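You operate a simulated robot arm through the tools that you are given. There is no shell and no other tool. Be economical: measure what you need, move in short steps, check, and stop when the job is done.

Carry out the task below with a simulated robot arm. There is one attempt and no reset: what you move stays moved.

Task
Feed the tab card's count of tabs into the bin marked sleeves.
Fine: stand it on the marked spot, open the tab gate, shut it after, and put the bin back in its bay.

Only the result counts: the job must be done as asked and must still hold three seconds after the hand-in. Knocking over, shifting, dropping, spilling or breaking anything else fails it.

Robot
A 7-joint arm with a two-finger parallel gripper, fixed in place. Base frame: the origin is at the foot of the arm, x ahead of it, y to its left, z up. Readings come in mm, rad, newtons and seconds.
With the tool pointing down near the work surface it reaches from about 240 to 680 mm from the base axis. Its first joint turns from -1.152 to 1.152 rad. Payload 2.4 kg.
The tool frame sits at the grasp point between the pads (the TCP): z along the fingers, y along the line on which they close. The tips reach 30 mm beyond it. Largest opening 94 mm; finger width 28, thickness 10; the body of the gripper, 50 by 96 mm, starts 55 mm behind the TCP.
Orientation is that of the tool frame in the base frame, as a unit quaternion [x, y, z, w]. With the fingers straight down and closing along the base's y, the tool's x points along the base's -x, its y along +y and its z along -z.

Tools
- The arm moves only by the tool step_arm. Its argument "increments" is a list of rows, each a list of 3 entries, a list of its own where there are three numbers: the shift along the tool's x, y, z in mm, then the turn, a rotation vector about the tool's x, y, z in rad, then the opening, from 0 (shut) to 1 (fully open). In form: [[[tx, ty, tz], [wx, wy, wz], hand], ...]. A call has 1 to 12 rows; each row shifts and turns the commanded pose from where the row before left it, along the tool's axes as they then stand. Each row takes 0.2 s and may step no farther than 50 mm and 0.15 rad from the row before; otherwise, or with a gripper value out of range, the whole call is refused. Where a pose cannot be reached the arm comes as near as it can. A force on the tool above 40 N (or 10 N above the force at the start of the call, whichever is more), or a blocked arm, ends the call early, and 0.2 s more pass. Each finger travels about 153 mm/s and halts on what it meets, pressing with about 44 N; the grip force reading is that of the motor and also rises with nothing between the fingers. The clock runs only during rows and for 0.2 s after the last one: add rows that do not move to give the fingers time. The reply holds the time, the measured pose of the TCP, the force on the tool along the base axes, the opening and the grip force, in the units named above and with some noise.
- Cameras (640 x 400 px; columns grow to the right, rows downward): "scene" is fixed at [58, 497.8, 1449.2]; the picture's right is [-0.50, -0.87, 0.00], its down [-0.48, 0.28, -0.83] and it looks along [0.72, -0.41, -0.56] (base axes); focal length 334 px, centre (320, 200). "wrist" rides on the gripper at [76, 14, -102] in the tool frame; the picture's right is [-0.18, 0.98, 0.00], its down [-0.75, -0.14, -0.64] and it looks along [-0.63, -0.12, 0.77] (tool axes); focal length 243 px, centre (320, 200). There is no depth. A picture from a camera that has moved, and an enlarged one, comes with that camera's place and axes in the base frame and with its lens.
- get_image(camera): a new picture of that camera. The clock stands still meanwhile.
- zoom(camera, box): a new picture of the part [left, top, right, bottom] of that camera's present view, enlarged. The clock stands still meanwhile.
- hand_in(): hands the job in; it is judged then, once.

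Work in short steps. Places have to be worked out from the pictures, the camera data and where the tool is seen: move nearer, look again, correct. Check each grasp and each placing, and mend what went wrong. You have 120 turns and 68 pictures in all, those below and enlarged ones among them. Open the gripper and draw the arm clear of the work before you hand the job in, unless the task says otherwise; then end with one line.

The tools are called after ">>>" as a command line: name --argument value ..., lists and objects as JSON in quotes. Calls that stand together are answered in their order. step_arm: Moves the arm, as the interface text tells. Its arguments: {"type":"object","properties":{"increments":{"type":"array","items":{"type":"array"}}},"required":["increments"]} The other tools are called the same way: get_image (camera) takes a picture; zoom (camera, box) takes an enlarged picture of a part of a camera's view; hand_in () hands the job in.

At the start:

```text
time_s: 0.0
eef_pos: [318.6, 151.6, 1217.1]
orientation: [0.0, 1.0, 0.0, 0.0]
wrist_force: [0.2, 0.0, -1.3]
width: 94.1
finger_force: 0.1
```

scene: 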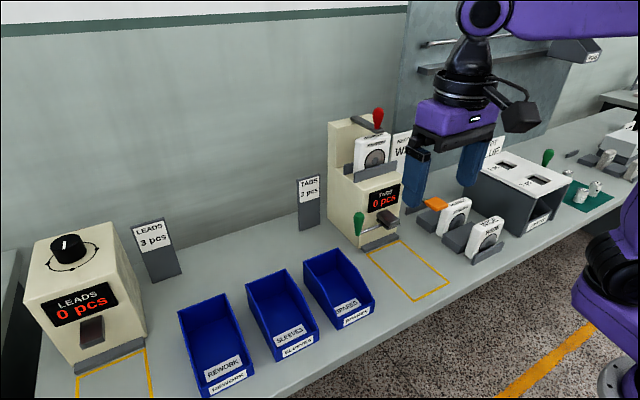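
wrist: 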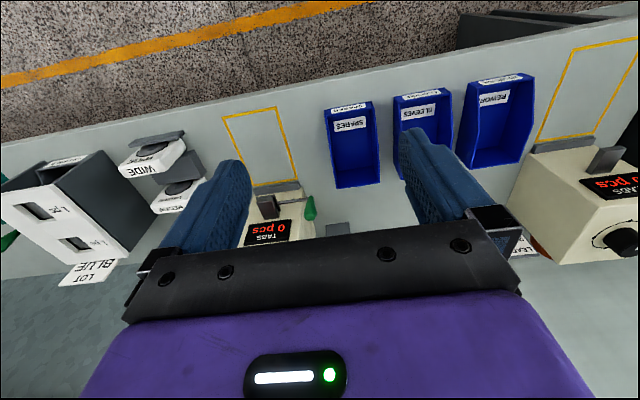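

The scene shows a leads feeder, a tabs feeder with a red and a green lever, and three bins. I'll zoom in to read the cards and see the feeder mechanism.

>>> zoom --camera "scene" --box '[290, 90, 470, 310]'

>>> zoom --camera "scene" --box '[130, 160, 400, 400]'

>>> zoom --camera "scene" --box '[400, 100, 640, 280]'

```text
1.82 times, centred on (380, 200) of scene
camera zoom: at [58.0, 497.8, 1449.2], right [-0.5, -0.87, 0.0], down [-0.48, 0.28, -0.83], along [0.72, -0.41, -0.56], focal length 608 px, centre (211, 200)
```

zoom: 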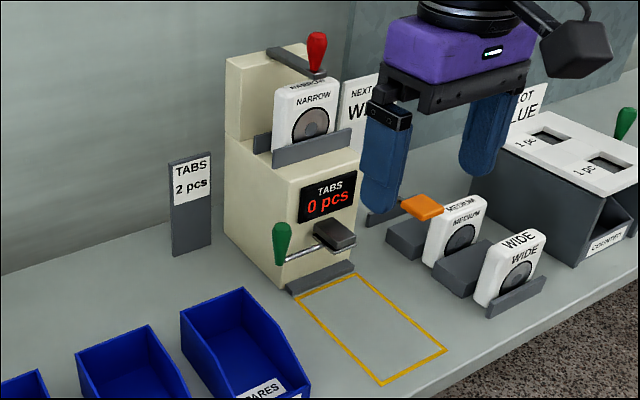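

```text
1.67 times, centred on (265, 280) of scene
camera zoom: at [58.0, 497.8, 1449.2], right [-0.5, -0.87, 0.0], down [-0.48, 0.28, -0.83], along [0.72, -0.41, -0.56], focal length 557 px, centre (412, 67)
```

zoom: 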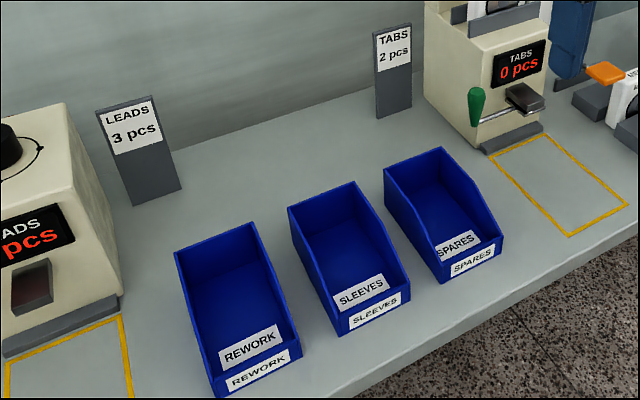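

```text
2.22 times, centred on (520, 190) of scene
camera zoom: at [58.0, 497.8, 1449.2], right [-0.5, -0.87, 0.0], down [-0.48, 0.28, -0.83], along [0.72, -0.41, -0.56], focal length 743 px, centre (-124, 222)
```

zoom: 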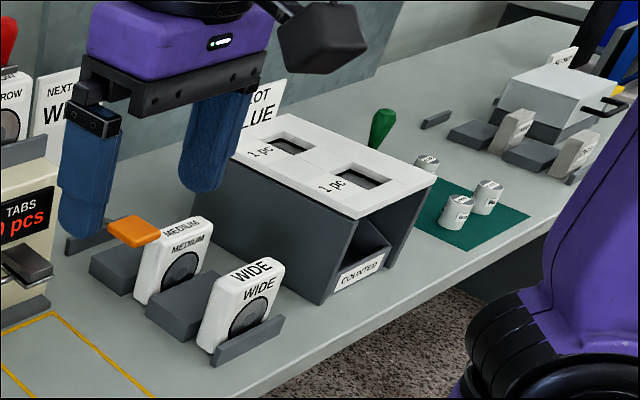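

The tab card says 2 pcs. I estimate the marked spot at x 402–594, y −81 to 37, and the sleeves bin centred near (505, 335), about 96 mm wide and 78 mm high. I'll move so the wrist camera looks at the tab gate.

>>> step_arm --increments '[[[4, -30, 33], [0, 0, 0], 1], [[4, -30, 33], [0, 0, 0], 1], [[4, -30, 33], [0, 0, 0], 1], [[4, -30, 33], [0, 0, 0], 1], [[4, -30, 33], [0, 0, 0], 1], [[0, 0, 0], [0, 0, 0], 1]]'

>>> get_image --camera "wrist"

>>> zoom --camera "scene" --box '[320, 170, 420, 260]'

```text
time_s: 1.4
eef_pos: [297.9, 0.3, 1051.8]
orientation: [0.001, 1.0, -0.001, 0.0]
wrist_force: [0.5, -0.2, -0.3]
width: 94.0
finger_force: 0.0
```

```text
62 pictures are left
camera wrist: at [222.5, 14.9, 1152.6], right [0.18, 0.98, 0.0], down [0.75, -0.14, 0.64], along [0.63, -0.12, -0.77], focal length 243 px, centre (320, 200)
```

wrist: 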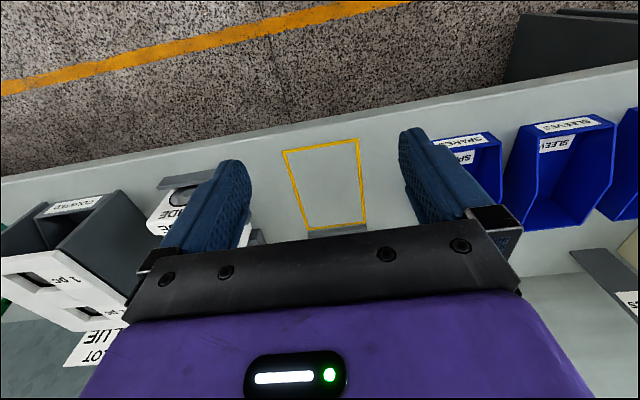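

```text
4.44 times, centred on (370, 215) of scene
camera zoom: at [58.0, 497.8, 1449.2], right [-0.5, -0.87, 0.0], down [-0.48, 0.28, -0.83], along [0.72, -0.41, -0.56], focal length 1486 px, centre (98, 133)
```

zoom: 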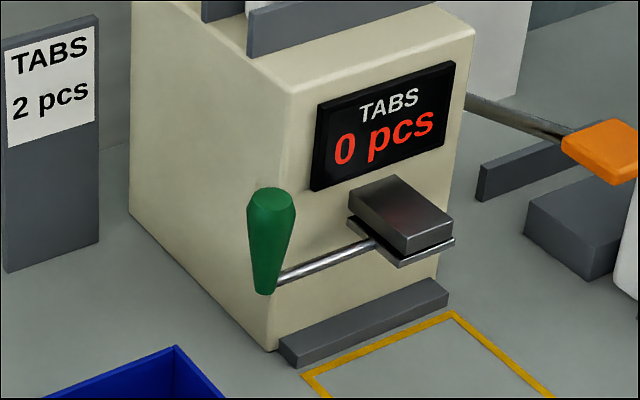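

The gate is a slide plate under a chute (x≈560–620, z≈896) with a rod to the green handle at about (587, 81, 890–958). Next I'll look at the sleeves bin up close to choose a grasp.

>>> step_arm --increments '[[[0, 46, 8], [0, 0, 0], 0.6], [[0, 46, 8], [0, 0, 0], 0.6], [[0, 46, 8], [0, 0, 0], 0.6], [[0, 46, 8], [0, 0, 0], 0.6], [[0, 46, 8], [0, 0, 0], 0.6], [[0, 46, 8], [0, 0, 0], 0.6], [[0, 46, 8], [0, 0, 0], 0.6], [[0, 0, 0], [0, 0, 0], 0.6]]'

>>> get_image --camera "wrist"

>>> zoom --camera "scene" --box '[320, 100, 460, 260]'

```text
time_s: 3.2
eef_pos: [297.3, 322.4, 998.5]
orientation: [-0.001, 1.0, 0.0, 0.0]
wrist_force: [0.5, -0.4, -0.4]
width: 56.1
finger_force: 0.2
```

```text
60 pictures are left
camera wrist: at [221.6, 338.1, 1099.6], right [0.18, 0.98, 0.0], down [0.75, -0.14, 0.64], along [0.63, -0.12, -0.77], focal length 243 px, centre (320, 200)
```

wrist: 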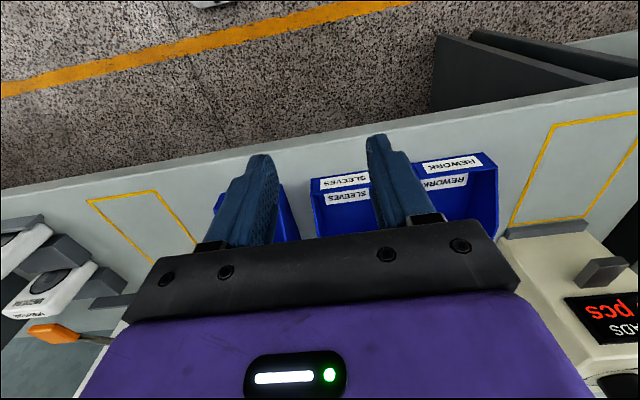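

```text
2.50 times, centred on (390, 180) of scene
camera zoom: at [58.0, 497.8, 1449.2], right [-0.5, -0.87, 0.0], down [-0.48, 0.28, -0.83], along [0.72, -0.41, -0.56], focal length 836 px, centre (145, 250)
```

zoom: 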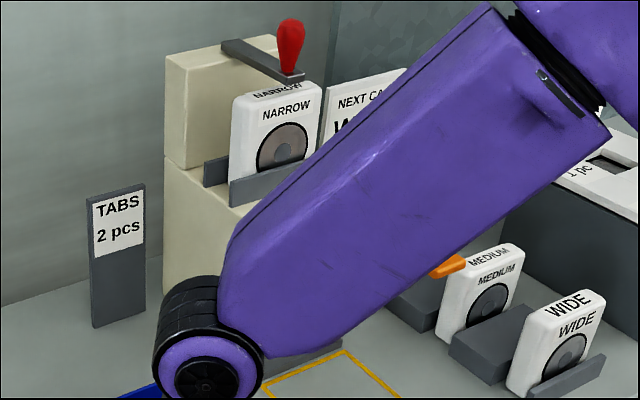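

The fingers hide the bin from here. I'll rise so it shows between the open fingers and zoom in.

>>> step_arm --increments '[[[10, 0, -48], [0, 0, 0], 1], [[10, 0, -48], [0, 0, 0], 1], [[10, 0, -48], [0, 0, 0], 1], [[10, 0, -48], [0, 0, 0], 1], [[0, 0, 0], [0, 0, 0], 1]]'

>>> zoom --camera "wrist" --box '[220, 80, 460, 230]'

>>> zoom --camera "scene" --box '[230, 230, 390, 370]'

```text
time_s: 4.4
eef_pos: [257.3, 323.3, 1184.5]
orientation: [-0.001, 1.0, 0.0, 0.0]
wrist_force: [0.4, -0.4, 0.0]
width: 94.1
finger_force: 0.0
```

```text
2.67 times, centred on (340, 155) of wrist
camera zoom: at [181.6, 338.3, 1286.6], right [0.18, 0.98, 0.0], down [0.75, -0.14, 0.64], along [0.63, -0.12, -0.77], focal length 647 px, centre (267, 320)
```

zoom: 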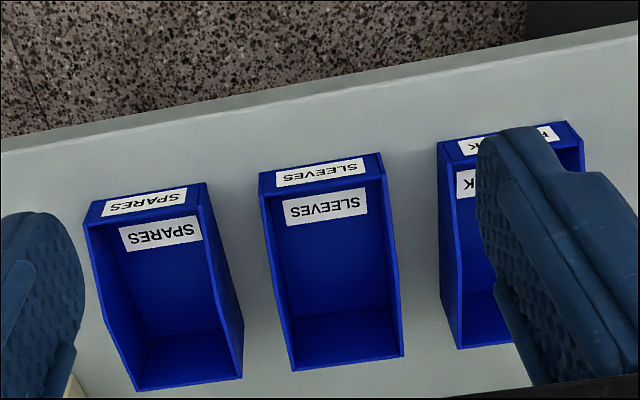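

```text
2.86 times, centred on (310, 300) of scene
camera zoom: at [58.0, 497.8, 1449.2], right [-0.5, -0.87, 0.0], down [-0.48, 0.28, -0.83], along [0.72, -0.41, -0.56], focal length 956 px, centre (349, -86)
```

zoom: 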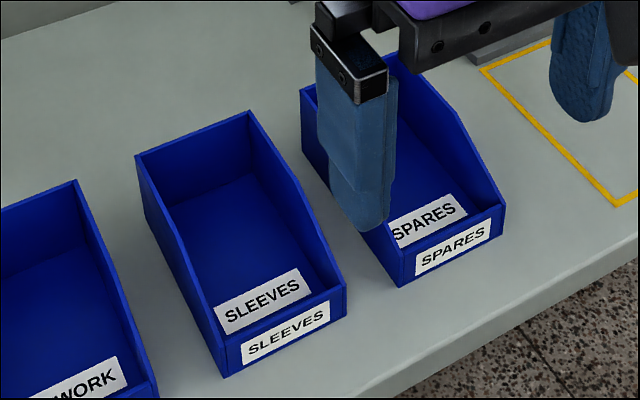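

The bin is axis-aligned: x 425–580, y 286–383. Its front wall is low (top z≈840) and thin, centred near (427, 334). I'll pinch that wall with the fingers closing along x, so I turn the tool −90° while descending.

>>> step_arm --increments '[[[0, 0, 15], [0, 0, -0.1428], 0.8], [[0, 0, 15], [0, 0, -0.1428], 0.8], [[0, 0, 15], [0, 0, -0.1428], 0.8], [[0, 0, 15], [0, 0, -0.1428], 0.8], [[0, 0, 15], [0, 0, -0.1428], 0.8], [[0, 0, 15], [0, 0, -0.1428], 0.8], [[0, 0, 15], [0, 0, -0.1428], 0.8], [[0, 0, 15], [0, 0, -0.1428], 0.8], [[0, 0, 15], [0, 0, -0.1428], 0.8], [[0, 0, 15], [0, 0, -0.1428], 0.8], [[0, 0, 15], [0, 0, -0.1428], 0.8], [[0, 0, 0], [0, 0, 0], 0.8]]'

```text
time_s: 7.0
eef_pos: [258.8, 321.1, 1023.8]
orientation: [0.707, -0.707, 0.0, 0.0]
wrist_force: [-0.2, 0.5, -0.2]
width: 75.3
finger_force: 0.1
```

The tool now has x→−y and y→−x. I'll move over the front wall at about (427, 334, 930) and look.

>>> step_arm --increments '[[[-3, -42, 23], [0, 0, 0], 0.6], [[-3, -42, 23], [0, 0, 0], 0.6], [[-3, -42, 23], [0, 0, 0], 0.6], [[-3, -42, 23], [0, 0, 0], 0.6], [[0, 0, 0], [0, 0, 0], 0.6]]'

>>> get_image --camera "wrist"

>>> zoom --camera "scene" --box '[230, 210, 390, 370]'

```text
time_s: 8.2
eef_pos: [429.2, 337.7, 929.3]
orientation: [-0.706, 0.708, 0.0, 0.001]
wrist_force: [-0.7, -0.3, -0.2]
width: 56.2
finger_force: 0.1
```

```text
56 pictures are left
camera wrist: at [415.6, 262.3, 1030.5], right [-0.98, 0.18, 0.0], down [0.14, 0.75, 0.64], along [0.12, 0.63, -0.77], focal length 243 px, centre (320, 200)
```

wrist: 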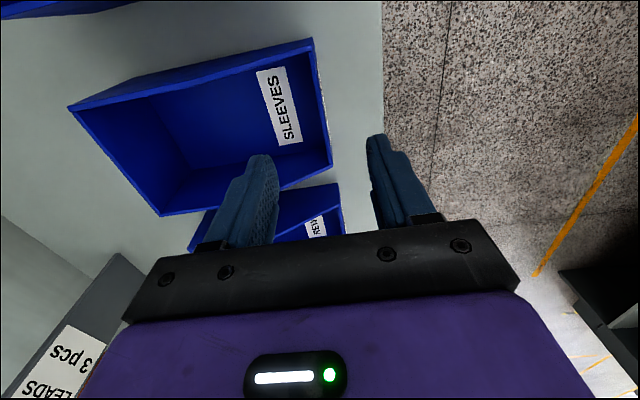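

```text
2.50 times, centred on (310, 290) of scene
camera zoom: at [58.1, 497.8, 1449.2], right [-0.5, -0.87, 0.0], down [-0.48, 0.28, -0.83], along [0.72, -0.41, -0.56], focal length 836 px, centre (345, -25)
```

zoom: 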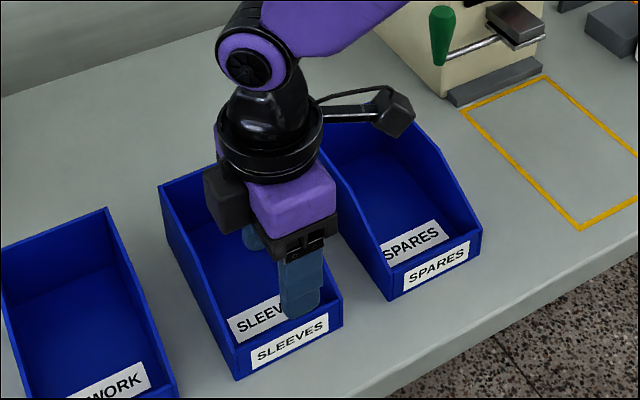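

The front wall's outer edge measures x≈424.5. I correct by −3 mm in x and −3 mm in y, then descend to z≈843.

>>> step_arm --increments '[[[3, 3, 0], [0, 0, 0], 0.5], [[0, 0, 30], [0, 0, 0], 0.5], [[0, 0, 30], [0, 0, 0], 0.5], [[0, 0, 26], [0, 0, 0], 0.5], [[0, 0, 0], [0, 0, 0], 0.5]]'

>>> get_image --camera "wrist"

```text
time_s: 9.4
eef_pos: [424.3, 334.1, 842.9]
orientation: [-0.707, 0.707, 0.0, 0.0]
wrist_force: [-1.2, -1.3, 0.2]
width: 47.1
finger_force: 0.0
```

```text
54 pictures are left
camera wrist: at [410.0, 258.2, 944.0], right [-0.98, 0.18, 0.0], down [0.14, 0.75, 0.64], along [0.12, 0.63, -0.77], focal length 243 px, centre (320, 200)
```

wrist: 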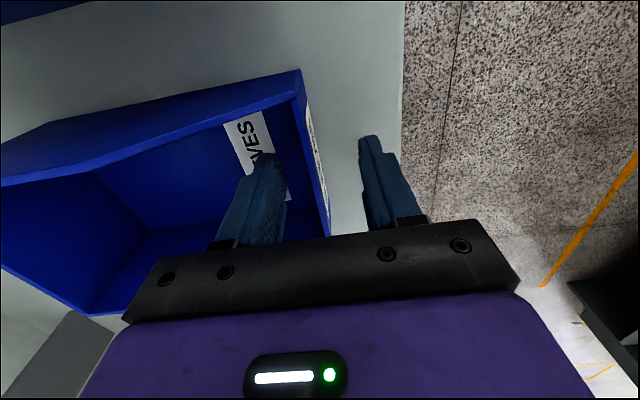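

The wall sits between the fingers. I nudge x by +2 and close.

>>> step_arm --increments '[[[0, -2, 0], [0, 0, 0], 0.3], [[0, 0, 0], [0, 0, 0], 0.15], [[0, 0, 0], [0, 0, 0], 0.05], [[0, 0, 0], [0, 0, 0], 0], [[0, 0, 0], [0, 0, 0], 0], [[0, 0, 0], [0, 0, 0], 0]]'

>>> get_image --camera "wrist"

```text
time_s: 10.8
eef_pos: [424.6, 333.5, 843.5]
orientation: [-0.707, 0.707, 0.0, 0.0]
wrist_force: [1.1, 0.1, 2.5]
width: 3.0
finger_force: 37.9
```

```text
53 pictures are left
camera wrist: at [411.5, 257.5, 945.1], right [-0.98, 0.18, 0.0], down [0.14, 0.75, 0.64], along [0.12, 0.63, -0.77], focal length 243 px, centre (320, 200)
```

wrist: 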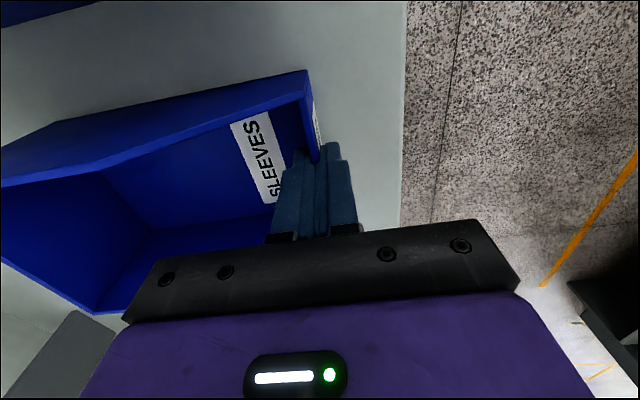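

Gripped at 3 mm wall thickness. I'll lift slowly and check the load.

>>> step_arm --increments '[[[0, 0, -5], [0, 0, 0], 0], [[0, 0, -10], [0, 0, 0], 0], [[0, 0, -20], [0, 0, 0], 0], [[0, 0, -30], [0, 0, 0], 0], [[0, 0, -35], [0, 0, 0], 0], [[0, 0, 0], [0, 0, 0], 0]]'

>>> get_image --camera "scene"

```text
time_s: 12.2
eef_pos: [426.9, 331.8, 946.5]
orientation: [0.707, -0.707, -0.001, 0.0]
wrist_force: [0.1, 0.2, -0.9]
width: 3.1
finger_force: 37.8
```

```text
52 pictures are left
```

scene: 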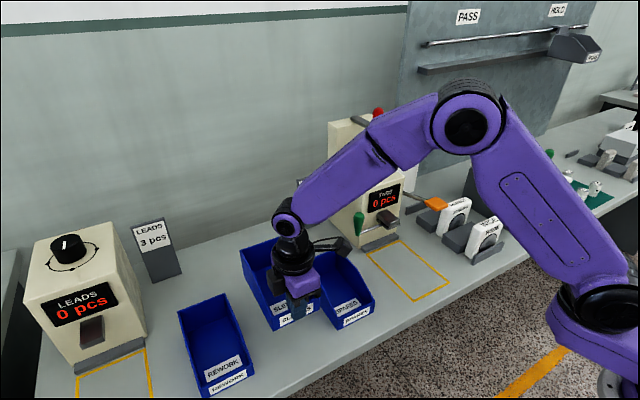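

The bin is held level. I'll raise 10 mm more, retreat 111 mm in −x to clear the gate handle, then carry it to −y over the spares bin.

>>> step_arm --increments '[[[0, 0, -10], [0, 0, 0], 0], [[0, 37, 0], [0, 0, 0], 0], [[0, 37, 0], [0, 0, 0], 0], [[0, 37, 0], [0, 0, 0], 0], [[44.5, 0, 0], [0, 0, 0], 0], [[44.5, 0, 0], [0, 0, 0], 0], [[44.5, 0, 0], [0, 0, 0], 0], [[44.5, 0, 0], [0, 0, 0], 0], [[44.5, 0, 0], [0, 0, 0], 0], [[44.5, 0, 0], [0, 0, 0], 0], [[44.5, 0, 0], [0, 0, 0], 0], [[44.5, 0, 0], [0, 0, 0], 0]]'

>>> get_image --camera "scene"

>>> get_image --camera "wrist"

```text
time_s: 14.8
eef_pos: [315.9, -22.5, 953.3]
orientation: [0.708, -0.707, 0.0, 0.0]
wrist_force: [-0.3, 0.5, -1.2]
width: 3.1
finger_force: 37.9
```

```text
51 pictures are left
```

scene: 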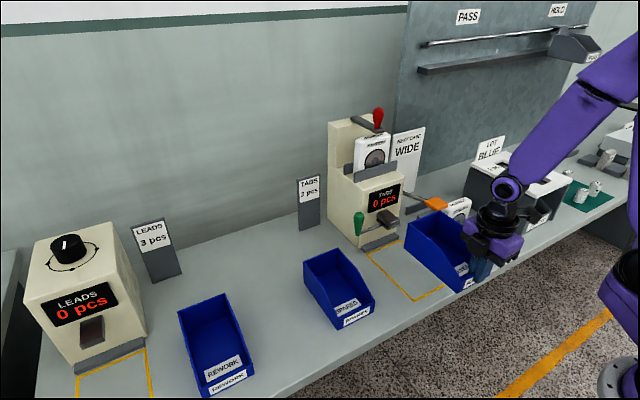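

```text
50 pictures are left
camera wrist: at [301.8, -99.4, 1054.8], right [-0.98, 0.18, 0.0], down [0.14, 0.75, 0.64], along [0.12, 0.63, -0.77], focal length 243 px, centre (320, 200)
```

wrist: 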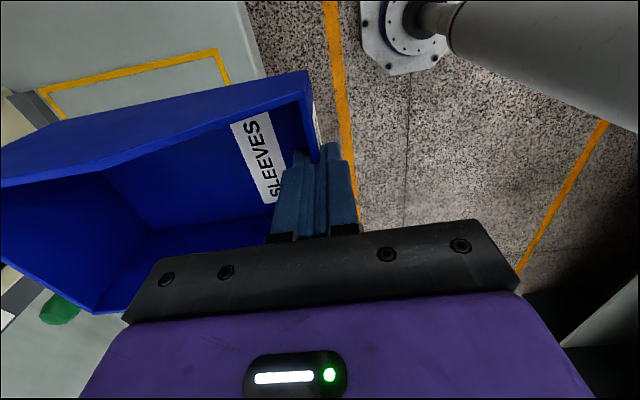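

The bin is over the front edge and the spot is clear. I'll descend to about 6 mm above the surface, advance most of the way, and look before going under the chute.

>>> step_arm --increments '[[[0, 0, 35], [0, 0, 0], 0], [[0, 0, 35], [0, 0, 0], 0], [[0, 0, 34], [0, 0, 0], 0], [[0, -25, 0], [0, 0, 0], 0], [[0, -25, 0], [0, 0, 0], 0], [[0, 0, 0], [0, 0, 0], 0]]'

>>> zoom --camera "scene" --box '[330, 170, 510, 310]'

```text
time_s: 16.2
eef_pos: [365.6, -24.8, 851.0]
orientation: [-0.707, 0.707, 0.001, 0.0]
wrist_force: [0.3, 1.1, -0.1]
width: 3.2
finger_force: 37.6
```

```text
2.86 times, centred on (420, 240) of scene
camera zoom: at [58.0, 497.8, 1449.2], right [-0.5, -0.87, 0.0], down [-0.48, 0.28, -0.83], along [0.72, -0.41, -0.56], focal length 956 px, centre (34, 86)
```

zoom: 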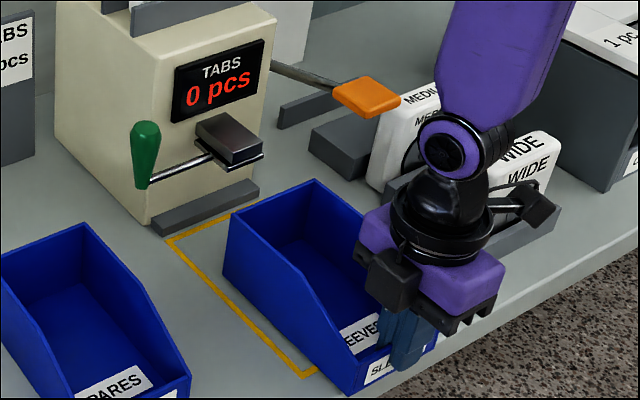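

The bin sits about 3 mm right of the spot's centreline. I'll correct that and advance 60 mm gently at this low height.

>>> step_arm --increments '[[[-3, -20, 2], [0, 0, 0], 0], [[0, -15, 0], [0, 0, 0], 0], [[0, -15, 0], [0, 0, 0], 0], [[0, -10, 0], [0, 0, 0], 0], [[0, 0, 0], [0, 0, 0], 0]]'

>>> zoom --camera "scene" --box '[330, 170, 510, 310]'

>>> get_image --camera "wrist"

```text
time_s: 17.4
eef_pos: [425.5, -21.6, 848.0]
orientation: [-0.707, 0.707, 0.0, 0.001]
wrist_force: [0.0, 0.4, -0.8]
width: 3.2
finger_force: 38.2
```

```text
2.86 times, centred on (420, 240) of scene
camera zoom: at [58.0, 497.8, 1449.2], right [-0.5, -0.87, 0.0], down [-0.48, 0.28, -0.83], along [0.72, -0.41, -0.56], focal length 956 px, centre (34, 86)
```

zoom: 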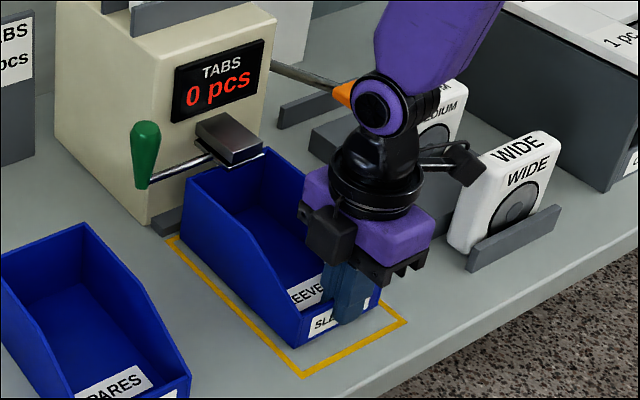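

```text
47 pictures are left
camera wrist: at [411.4, -97.1, 950.4], right [-0.98, 0.18, 0.0], down [0.14, 0.75, 0.64], along [0.12, 0.63, -0.77], focal length 243 px, centre (320, 200)
```

wrist: 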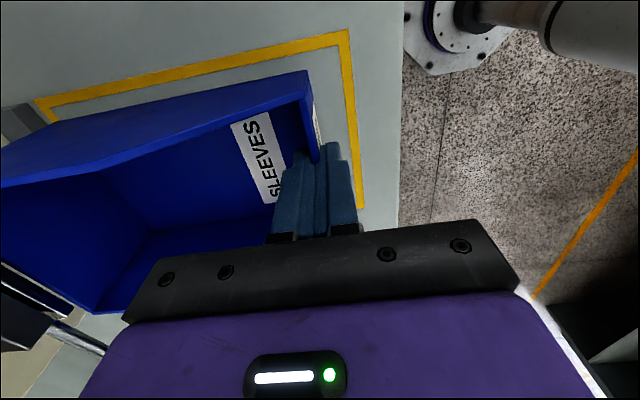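

The bin is level and inside the outline. I'll zoom on the chute in the wrist view to check how far it overhangs.

>>> zoom --camera "wrist" --box '[0, 230, 140, 390]'

>>> zoom --camera "scene" --box '[360, 190, 430, 240]'

```text
2.50 times, centred on (70, 310) of wrist
camera zoom: at [411.4, -97.1, 950.4], right [-0.98, 0.18, 0.0], down [0.14, 0.75, 0.64], along [0.12, 0.63, -0.77], focal length 606 px, centre (945, -75)
```

zoom: 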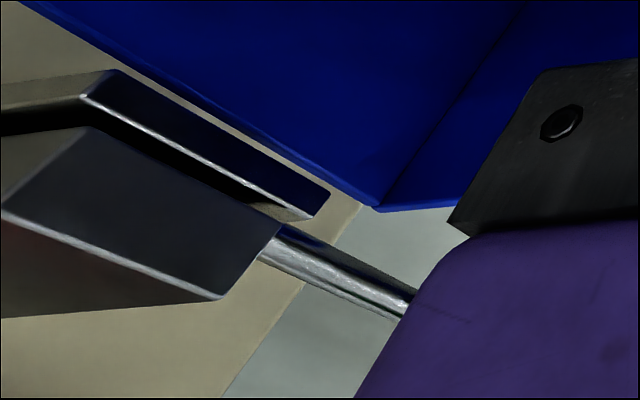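

```text
8.00 times, centred on (395, 215) of scene
camera zoom: at [58.0, 497.8, 1449.2], right [-0.5, -0.87, 0.0], down [-0.48, 0.28, -0.83], along [0.72, -0.41, -0.56], focal length 2676 px, centre (-280, 80)
```

zoom: 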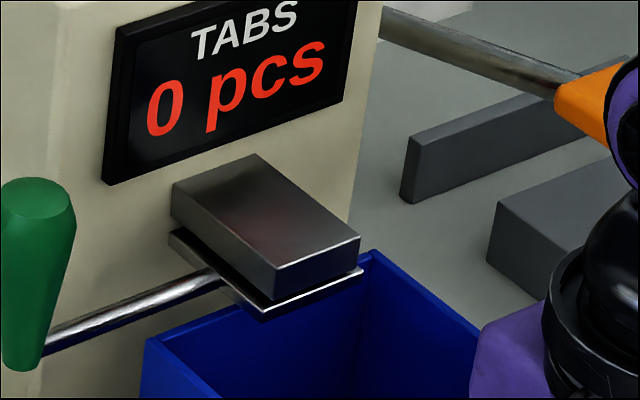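

Triangulating puts the chute plate's front-left corner at (561, 2, 895) and its back near x≈609. The bin's back is at about 580, so I need to know where the tabs drop. I'll set the bin down 4 mm, release, and inspect the chute from lower down.

>>> step_arm --increments '[[[0, 0, 2], [0, 0, 0], 0], [[0, 0, 2], [0, 0, 0], 0], [[0, 0, 0], [0, 0, 0], 0.05], [[0, 0, 0], [0, 0, 0], 0.15], [[0, 0, 0], [0, 0, 0], 0.3], [[0, 0, 0], [0, 0, 0], 0.3]]'

```text
time_s: 18.8
eef_pos: [424.0, -20.1, 845.6]
orientation: [0.708, -0.707, 0.0, 0.0]
wrist_force: [-0.3, 0.8, 0.7]
width: 28.3
finger_force: 0.1
```

The drop point must lie over the bin for a placement inside the outline. I'll set the bin slightly deeper, by 5 mm, which keeps it inside the outline and adds margin under the chute. So I regrip, lift 3, advance 5, lower and release.

>>> step_arm --increments '[[[0, 0, 0], [0, 0, 0], 0.1], [[0, 0, 0], [0, 0, 0], 0], [[0, 0, 0], [0, 0, 0], 0], [[0, 0, 0], [0, 0, 0], 0], [[0, 0, -3], [0, 0, 0], 0], [[0, -5, 0], [0, 0, 0], 0], [[0, 0, 3], [0, 0, 0], 0], [[0, 0, 0], [0, 0, 0], 0.05], [[0, 0, 0], [0, 0, 0], 0.15], [[0, 0, 0], [0, 0, 0], 0.35], [[0, 0, 0], [0, 0, 0], 0.35]]'

```text
time_s: 21.2
eef_pos: [429.4, -21.0, 845.3]
orientation: [0.707, -0.707, 0.0, 0.0]
wrist_force: [0.3, 0.4, -0.7]
width: 32.9
finger_force: 0.0
```

Released. I'll rise clear and check the placement.

>>> step_arm --increments '[[[0, 0, -20], [0, 0, 0], 0.35], [[0, 0, -40], [0, 0, 0], 0.35], [[0, 0, -45], [0, 0, 0], 0.35], [[0, 10, -45], [0, 0, 0], 0.35], [[0, 40, -25], [0, 0, 0], 0.35], [[0, 40, 0], [0, 0, 0], 0.35], [[0, 0, 0], [0, 0, 0], 0.35]]'

>>> zoom --camera "scene" --box '[330, 170, 470, 310]'

>>> get_image --camera "wrist"

```text
time_s: 22.8
eef_pos: [339.2, -20.3, 1019.5]
orientation: [0.707, -0.707, 0.0, 0.0]
wrist_force: [-0.2, 0.2, -0.1]
width: 32.6
finger_force: 0.0
```

```text
2.86 times, centred on (400, 240) of scene
camera zoom: at [58.0, 497.8, 1449.2], right [-0.5, -0.87, 0.0], down [-0.48, 0.28, -0.83], along [0.72, -0.41, -0.56], focal length 956 px, centre (91, 86)
```

zoom: 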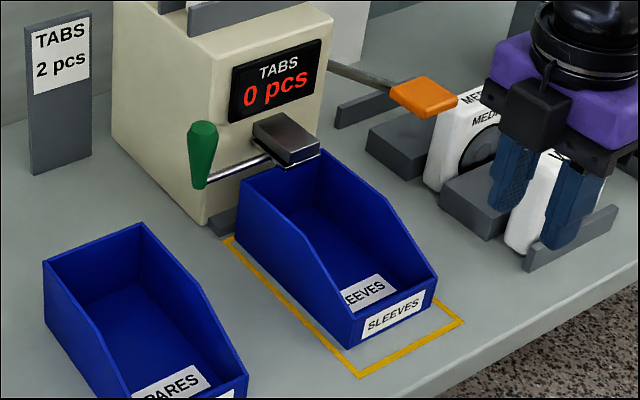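

```text
43 pictures are left
camera wrist: at [325.3, -96.3, 1120.9], right [-0.98, 0.18, 0.0], down [0.14, 0.75, 0.64], along [0.12, 0.63, -0.77], focal length 243 px, centre (320, 200)
```

wrist: 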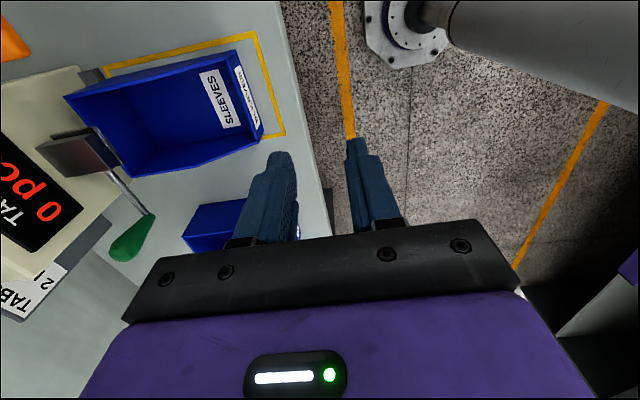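

The bin is well inside the outline (front x≈430, back ≈587). Now I turn the tool back so the fingers close along y, ready for the green handle.

>>> step_arm --increments '[[[0, 0, -1], [0, 0, 0.1428], 0.8], [[0, 0, 0], [0, 0, 0.1428], 0.8], [[0, 0, 0], [0, 0, 0.1428], 0.8], [[0, 0, 0], [0, 0, 0.1428], 0.8], [[0, 0, 0], [0, 0, 0.1428], 0.8], [[0, 0, 0], [0, 0, 0.1428], 0.8], [[0, 0, 0], [0, 0, 0.1428], 0.8], [[0, 0, 0], [0, 0, 0.1428], 0.8], [[0, 0, 0], [0, 0, 0.1428], 0.8], [[0, 0, 0], [0, 0, 0.1428], 0.8], [[0, 0, 0], [0, 0, 0.1428], 0.8], [[0, 0, 0], [0, 0, 0], 0.8]]'

>>> step_arm --increments '[[[0, 33, 0], [0, 0, 0], 0.7], [[0, 33, 0], [0, 0, 0], 0.7], [[0, 33, 0], [0, 0, 0], 0.7], [[-40, 0, 0], [0, 0, 0], 0.7], [[-40, 0, 0], [0, 0, 0], 0.7], [[-40, 0, 0], [0, 0, 0], 0.7], [[0, 0, 0], [0, 0, 0], 0.7]]'

>>> get_image --camera "wrist"

>>> zoom --camera "scene" --box '[330, 130, 470, 260]'

```text
time_s: 25.4
eef_pos: [340.3, -21.8, 1020.2]
orientation: [0.001, 1.0, 0.0, 0.0]
wrist_force: [0.4, -0.5, 0.3]
width: 75.4
finger_force: 0.1
```

```text
time_s: 27.0
eef_pos: [460.9, 78.6, 1023.3]
orientation: [0.0, 1.0, 0.0, 0.0]
wrist_force: [-0.1, -0.7, -0.6]
width: 65.7
finger_force: 0.0
```

```text
42 pictures are left
camera wrist: at [384.5, 93.0, 1124.2], right [0.18, 0.98, 0.0], down [0.75, -0.14, 0.64], along [0.63, -0.12, -0.77], focal length 243 px, centre (320, 200)
```

wrist: 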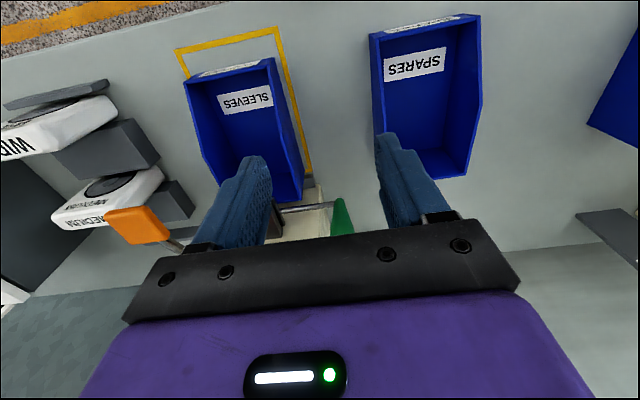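

```text
3.08 times, centred on (400, 195) of scene
camera zoom: at [58.0, 497.8, 1449.2], right [-0.5, -0.87, 0.0], down [-0.48, 0.28, -0.83], along [0.72, -0.41, -0.56], focal length 1029 px, centre (74, 215)
```

zoom: 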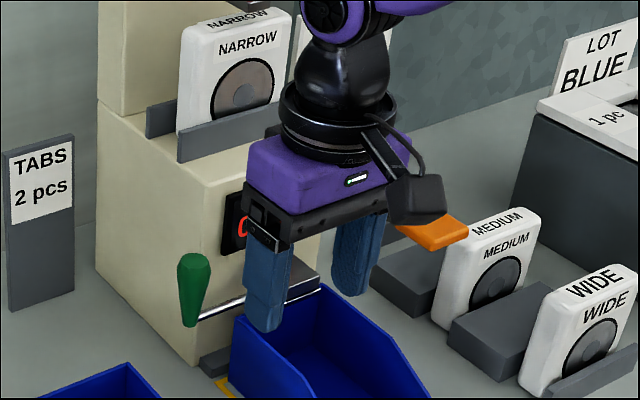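

The wrist view puts the handle base near (585, 75–80). I'll move forward over it at this height, then descend.

>>> step_arm --increments '[[[-42, 0, 0], [0, 0, 0], 0.7], [[-42, 0, 0], [0, 0, 0], 0.7], [[-41, 0, 0], [0, 0, 0], 0.7], [[0, 0, 0], [0, 0, 0], 0.7]]'

>>> get_image --camera "wrist"

>>> zoom --camera "scene" --box '[320, 120, 460, 250]'

```text
time_s: 28.0
eef_pos: [585.1, 78.0, 1022.4]
orientation: [0.0, 1.0, 0.0, 0.0]
wrist_force: [0.7, 0.0, -0.3]
width: 65.6
finger_force: 0.1
```

```text
40 pictures are left
camera wrist: at [508.4, 93.0, 1122.8], right [0.18, 0.98, 0.0], down [0.75, -0.14, 0.64], along [0.63, -0.12, -0.77], focal length 243 px, centre (320, 200)
```

wrist: 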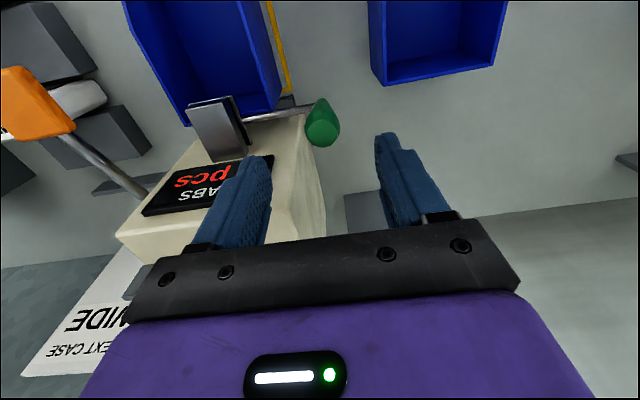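

```text
3.08 times, centred on (390, 185) of scene
camera zoom: at [58.0, 497.8, 1449.2], right [-0.5, -0.87, 0.0], down [-0.48, 0.28, -0.83], along [0.72, -0.41, -0.56], focal length 1029 px, centre (105, 246)
```

zoom: 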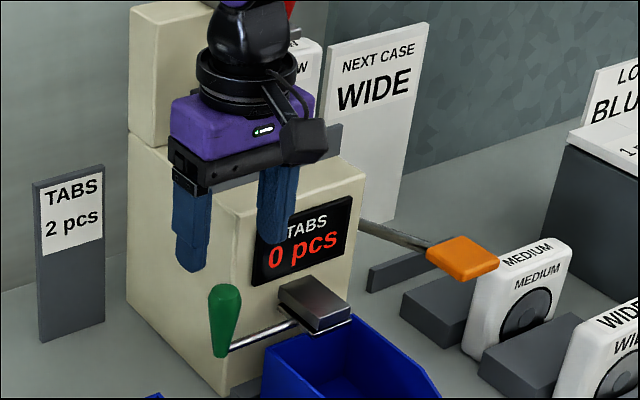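

The handle axis is at about (582, 79). I shift by −3 x and +1 y, descend to z≈936 and look.

>>> step_arm --increments '[[[3, 1, 0], [0, 0, 0], 0.7], [[0, 0, 30], [0, 0, 0], 0.7], [[0, 0, 30], [0, 0, 0], 0.7], [[0, 0, 26], [0, 0, 0], 0.7], [[0, 0, 0], [0, 0, 0], 0.7]]'

>>> zoom --camera "scene" --box '[320, 120, 460, 250]'

>>> get_image --camera "wrist"

```text
time_s: 29.2
eef_pos: [578.9, 78.7, 934.8]
orientation: [0.0, 1.0, 0.0, 0.0]
wrist_force: [0.4, 0.0, 0.4]
width: 65.8
finger_force: 0.1
```

```text
3.08 times, centred on (390, 185) of scene
camera zoom: at [58.0, 497.8, 1449.2], right [-0.5, -0.87, 0.0], down [-0.48, 0.28, -0.83], along [0.72, -0.41, -0.56], focal length 1029 px, centre (105, 246)
```

zoom: 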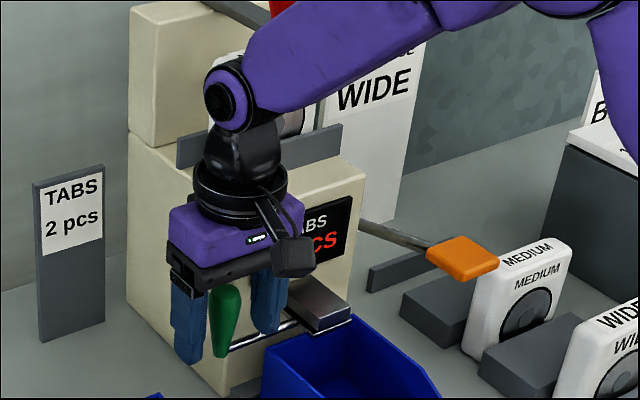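

```text
37 pictures are left
camera wrist: at [503.8, 93.7, 1035.1], right [0.18, 0.98, 0.0], down [0.75, -0.14, 0.64], along [0.63, -0.12, -0.77], focal length 243 px, centre (320, 200)
```

wrist: 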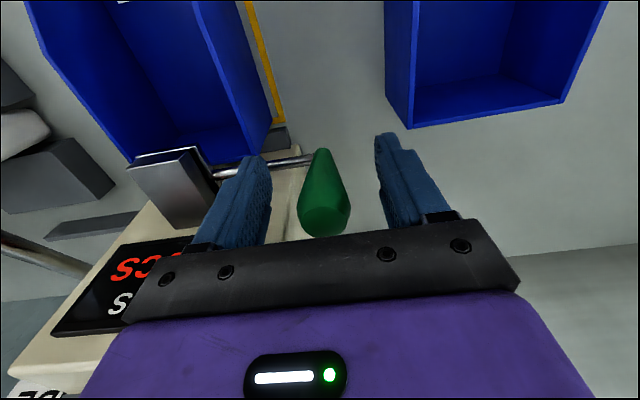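

The handle is centred between the fingers, so I close on it gently.

>>> step_arm --increments '[[[0, 0, 0], [0, 0, 0], 0.4], [[0, 0, 0], [0, 0, 0], 0.3], [[0, 0, 0], [0, 0, 0], 0.25], [[0, 0, 0], [0, 0, 0], 0.2], [[0, 0, 0], [0, 0, 0], 0.15]]'

```text
time_s: 30.4
eef_pos: [579.6, 79.7, 933.9]
orientation: [0.0, 1.0, 0.001, 0.0]
wrist_force: [-0.1, 3.4, -2.5]
width: 28.1
finger_force: 45.1
```

Gripped at 28 mm. I'll pull +y a little and watch the force and the display.

>>> step_arm --increments '[[[0, 5, 0], [0, 0, 0], 0.15]]'

>>> zoom --camera "scene" --box '[340, 160, 440, 260]'

```text
time_s: 30.8
eef_pos: [579.9, 82.6, 933.6]
orientation: [0.001, 1.0, -0.001, -0.002]
wrist_force: [-8.1, -1.6, 0.8]
width: 27.8
finger_force: 44.8
```

```text
4.00 times, centred on (390, 210) of scene
camera zoom: at [57.8, 497.7, 1449.2], right [-0.5, -0.87, 0.0], down [-0.48, 0.28, -0.83], along [0.72, -0.41, -0.56], focal length 1338 px, centre (40, 160)
```

zoom: 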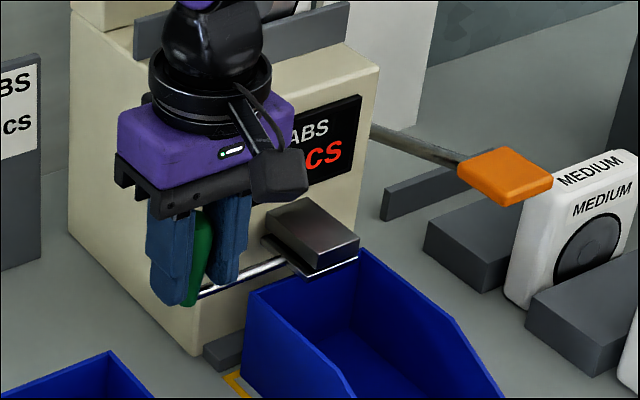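

There's an 8 N sideways force and the plate looks barely moved. I'll pull another 5 mm and read again.

>>> step_arm --increments '[[[0, 5, 0], [0, 0, 0], 0.15]]'

>>> get_image --camera "wrist"

```text
time_s: 31.2
eef_pos: [579.8, 89.1, 934.1]
orientation: [0.0, 1.0, -0.001, -0.001]
wrist_force: [-12.8, -0.1, -1.4]
width: 27.7
finger_force: 45.2
```

```text
35 pictures are left
camera wrist: at [504.4, 103.8, 1035.7], right [0.18, 0.98, 0.0], down [0.76, -0.14, 0.64], along [0.63, -0.12, -0.77], focal length 243 px, centre (320, 200)
```

wrist: 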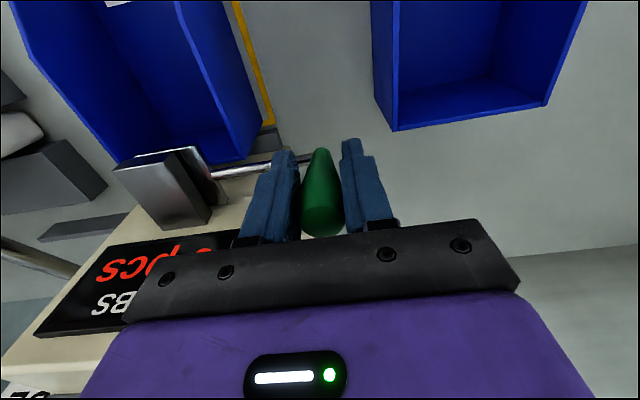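

The plate did slide about 8 mm to +y with almost no y force, but x force is −12.8 N, so the handle's path drifts to −x. I'll comply by moving −x 2 mm and see if it eases.

>>> step_arm --increments '[[[2, 0, 0], [0, 0, 0], 0.15]]'

>>> zoom --camera "wrist" --box '[20, 100, 340, 320]'

```text
time_s: 31.6
eef_pos: [579.7, 89.1, 932.9]
orientation: [0.0, 1.0, 0.0, 0.0]
wrist_force: [3.0, 0.5, -11.0]
width: 27.7
finger_force: 45.7
```

```text
1.82 times, centred on (180, 210) of wrist
camera zoom: at [504.1, 103.9, 1035.2], right [0.18, 0.98, 0.0], down [0.75, -0.14, 0.64], along [0.63, -0.12, -0.77], focal length 441 px, centre (574, 182)
```

zoom: 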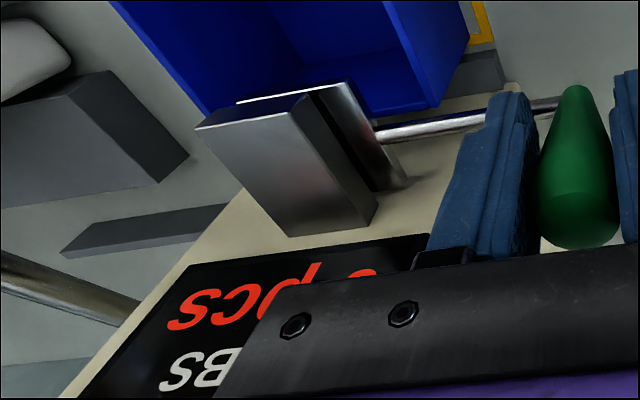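

It's a sliding gate; the plate is now about 9 mm out and the x force has eased. I'll continue in small steps and watch the bin and display.

>>> step_arm --increments '[[[0, 6, 0], [0, 0, 0], 0.15]]'

>>> get_image --camera "scene"

```text
time_s: 32.0
eef_pos: [579.5, 94.7, 933.5]
orientation: [-0.001, 1.0, 0.0, 0.001]
wrist_force: [5.5, -0.5, -16.9]
width: 27.6
finger_force: 44.8
```

```text
33 pictures are left
```

scene: 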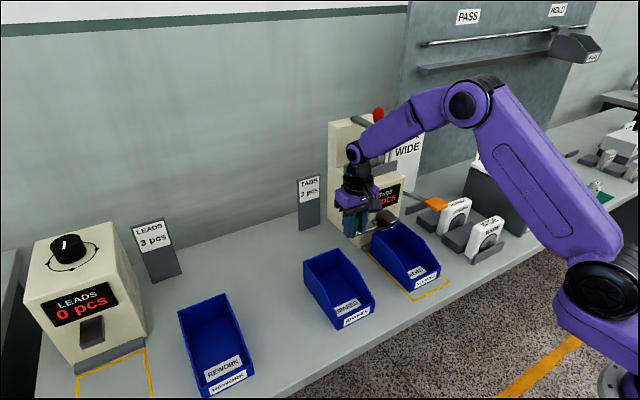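

The downward force is creeping to −17 N, so I ease 1 mm down while pulling 6 mm more, then check the display and bin.

>>> step_arm --increments '[[[0, 6, 1.5], [0, 0, 0], 0.15]]'

>>> zoom --camera "scene" --box '[350, 170, 450, 290]'

```text
time_s: 32.4
eef_pos: [578.1, 101.7, 934.8]
orientation: [0.0, 1.0, 0.0, 0.001]
wrist_force: [10.0, -0.4, -15.2]
width: 27.7
finger_force: 44.7
```

```text
3.33 times, centred on (400, 230) of scene
camera zoom: at [58.6, 497.8, 1449.1], right [-0.5, -0.87, 0.0], down [-0.48, 0.28, -0.83], along [0.72, -0.41, -0.56], focal length 1115 px, centre (53, 100)
```

zoom: 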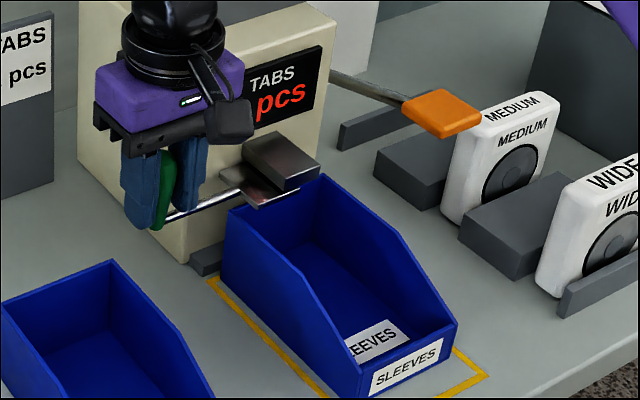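

The plate is about half out and the bin is still empty. I continue +6 mm, easing x.

>>> step_arm --increments '[[[-1, 6, 1], [0, 0, 0], 0.15]]'

>>> zoom --camera "scene" --box '[350, 170, 450, 290]'

```text
time_s: 32.8
eef_pos: [580.5, 107.9, 934.2]
orientation: [0.0, 1.0, 0.001, 0.001]
wrist_force: [-1.4, -0.4, 4.1]
width: 27.6
finger_force: 45.1
```

```text
3.33 times, centred on (400, 230) of scene
camera zoom: at [57.9, 497.8, 1449.2], right [-0.5, -0.87, 0.0], down [-0.48, 0.28, -0.83], along [0.72, -0.41, -0.56], focal length 1115 px, centre (53, 100)
```

zoom: 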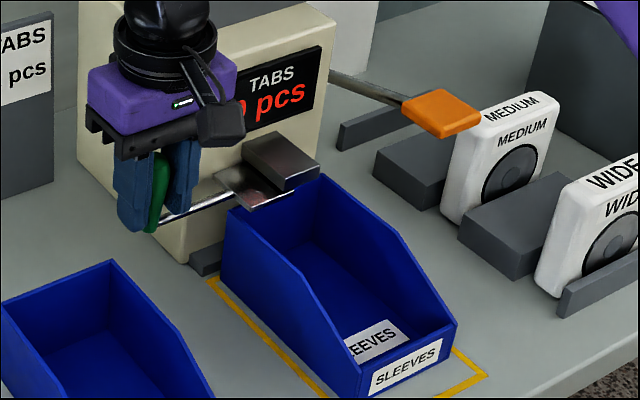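

Still zero and smooth, with the plate about 28 mm out. Another 6 mm.

>>> step_arm --increments '[[[0, 6, 0], [0, 0, 0], 0.15]]'

>>> zoom --camera "scene" --box '[350, 170, 450, 290]'

```text
time_s: 33.2
eef_pos: [580.2, 113.3, 933.5]
orientation: [0.0, 1.0, 0.0, 0.001]
wrist_force: [-0.4, -0.8, 13.8]
width: 27.5
finger_force: 44.7
```

```text
3.33 times, centred on (400, 230) of scene
camera zoom: at [57.8, 497.7, 1449.2], right [-0.5, -0.87, 0.0], down [-0.48, 0.28, -0.83], along [0.72, -0.41, -0.56], focal length 1115 px, centre (53, 100)
```

zoom: 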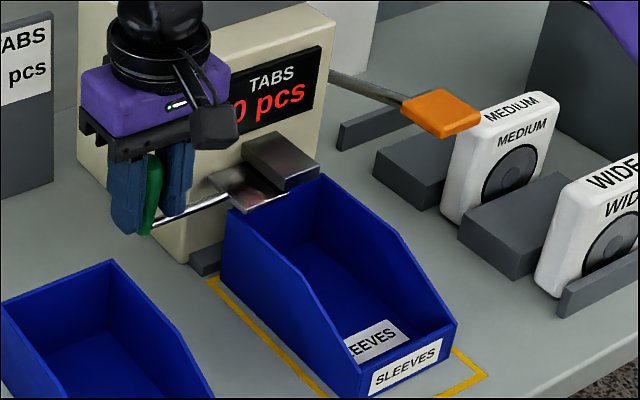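

The display now reads 0 and is visible. I ease 1 mm up and pull 5 mm more.

>>> step_arm --increments '[[[0, 5, -1], [0, 0, 0], 0.15]]'

>>> zoom --camera "scene" --box '[350, 170, 450, 290]'

```text
time_s: 33.6
eef_pos: [580.4, 116.8, 934.6]
orientation: [-0.001, 1.0, -0.001, 0.001]
wrist_force: [4.3, -0.5, 8.4]
width: 27.7
finger_force: 45.3
```

```text
3.33 times, centred on (400, 230) of scene
camera zoom: at [58.0, 497.7, 1449.2], right [-0.5, -0.87, 0.0], down [-0.48, 0.28, -0.83], along [0.72, -0.41, -0.56], focal length 1115 px, centre (53, 100)
```

zoom: 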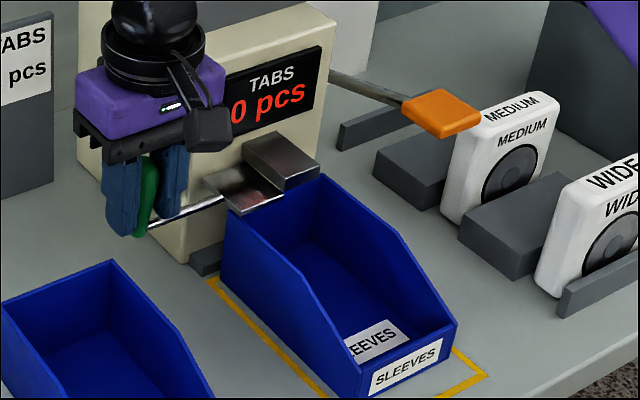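

Still 0, offset about 38 mm. Another 6 mm.

>>> step_arm --increments '[[[0, 6, 0], [0, 0, 0], 0.15]]'

>>> zoom --camera "scene" --box '[350, 170, 450, 290]'

```text
time_s: 34.0
eef_pos: [579.6, 124.0, 933.9]
orientation: [0.0, 1.0, 0.001, 0.001]
wrist_force: [1.1, 0.0, 8.7]
width: 27.6
finger_force: 44.8
```

```text
3.33 times, centred on (400, 230) of scene
camera zoom: at [57.9, 497.7, 1449.2], right [-0.5, -0.87, 0.0], down [-0.48, 0.28, -0.83], along [0.72, -0.41, -0.56], focal length 1115 px, centre (53, 100)
```

zoom: 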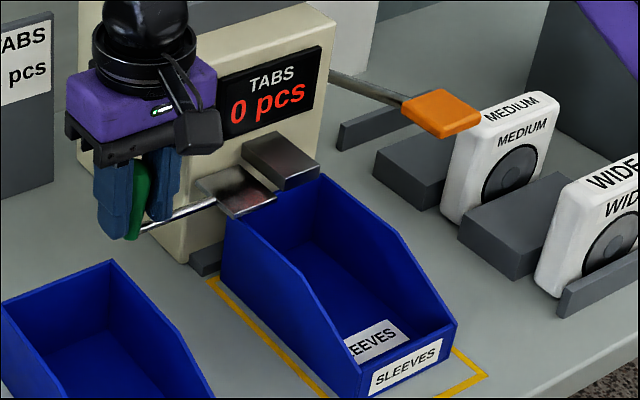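

The plate is about fully out and the count is still 0. I'll wait briefly in place to see whether feeding starts.

>>> step_arm --increments '[[[0, 0, 0], [0, 0, 0], 0.15], [[0, 0, 0], [0, 0, 0], 0.15]]'

>>> zoom --camera "scene" --box '[350, 170, 450, 290]'

```text
time_s: 34.6
eef_pos: [580.5, 124.5, 934.4]
orientation: [0.0, 1.0, 0.001, 0.0]
wrist_force: [3.3, 1.1, 9.5]
width: 27.4
finger_force: 45.2
```

```text
3.33 times, centred on (400, 230) of scene
camera zoom: at [57.9, 497.8, 1449.2], right [-0.5, -0.87, 0.0], down [-0.48, 0.28, -0.83], along [0.72, -0.41, -0.56], focal length 1115 px, centre (53, 100)
```

zoom: 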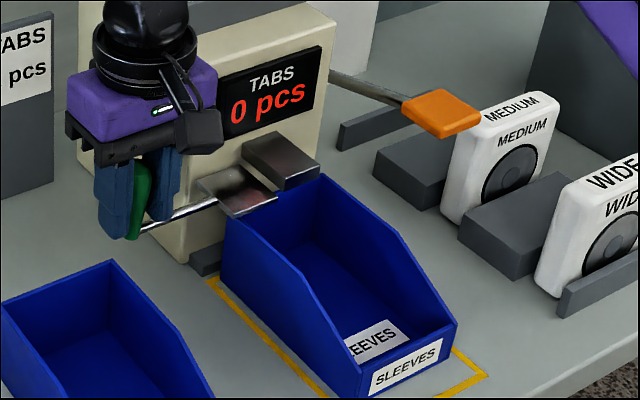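

Nothing feeds. Either the gate isn't at its stop yet, or the orange paddle does the feeding. I'll pull a little further to find the stop.

>>> step_arm --increments '[[[0, 4, -0.5], [0, 0, 0], 0.15], [[0, 4, 0], [0, 0, 0], 0.15]]'

>>> get_image --camera "wrist"

```text
time_s: 35.2
eef_pos: [580.4, 126.0, 934.9]
orientation: [0.003, 1.0, -0.002, -0.003]
wrist_force: [-5.5, -22.3, 11.6]
width: 27.3
finger_force: 45.5
```

```text
26 pictures are left
camera wrist: at [505.3, 141.4, 1035.6], right [0.19, 0.98, 0.0], down [0.76, -0.14, 0.64], along [0.63, -0.13, -0.77], focal length 243 px, centre (320, 200)
```

wrist: 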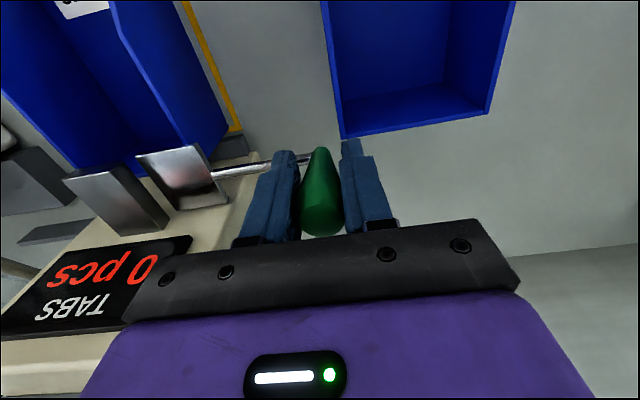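

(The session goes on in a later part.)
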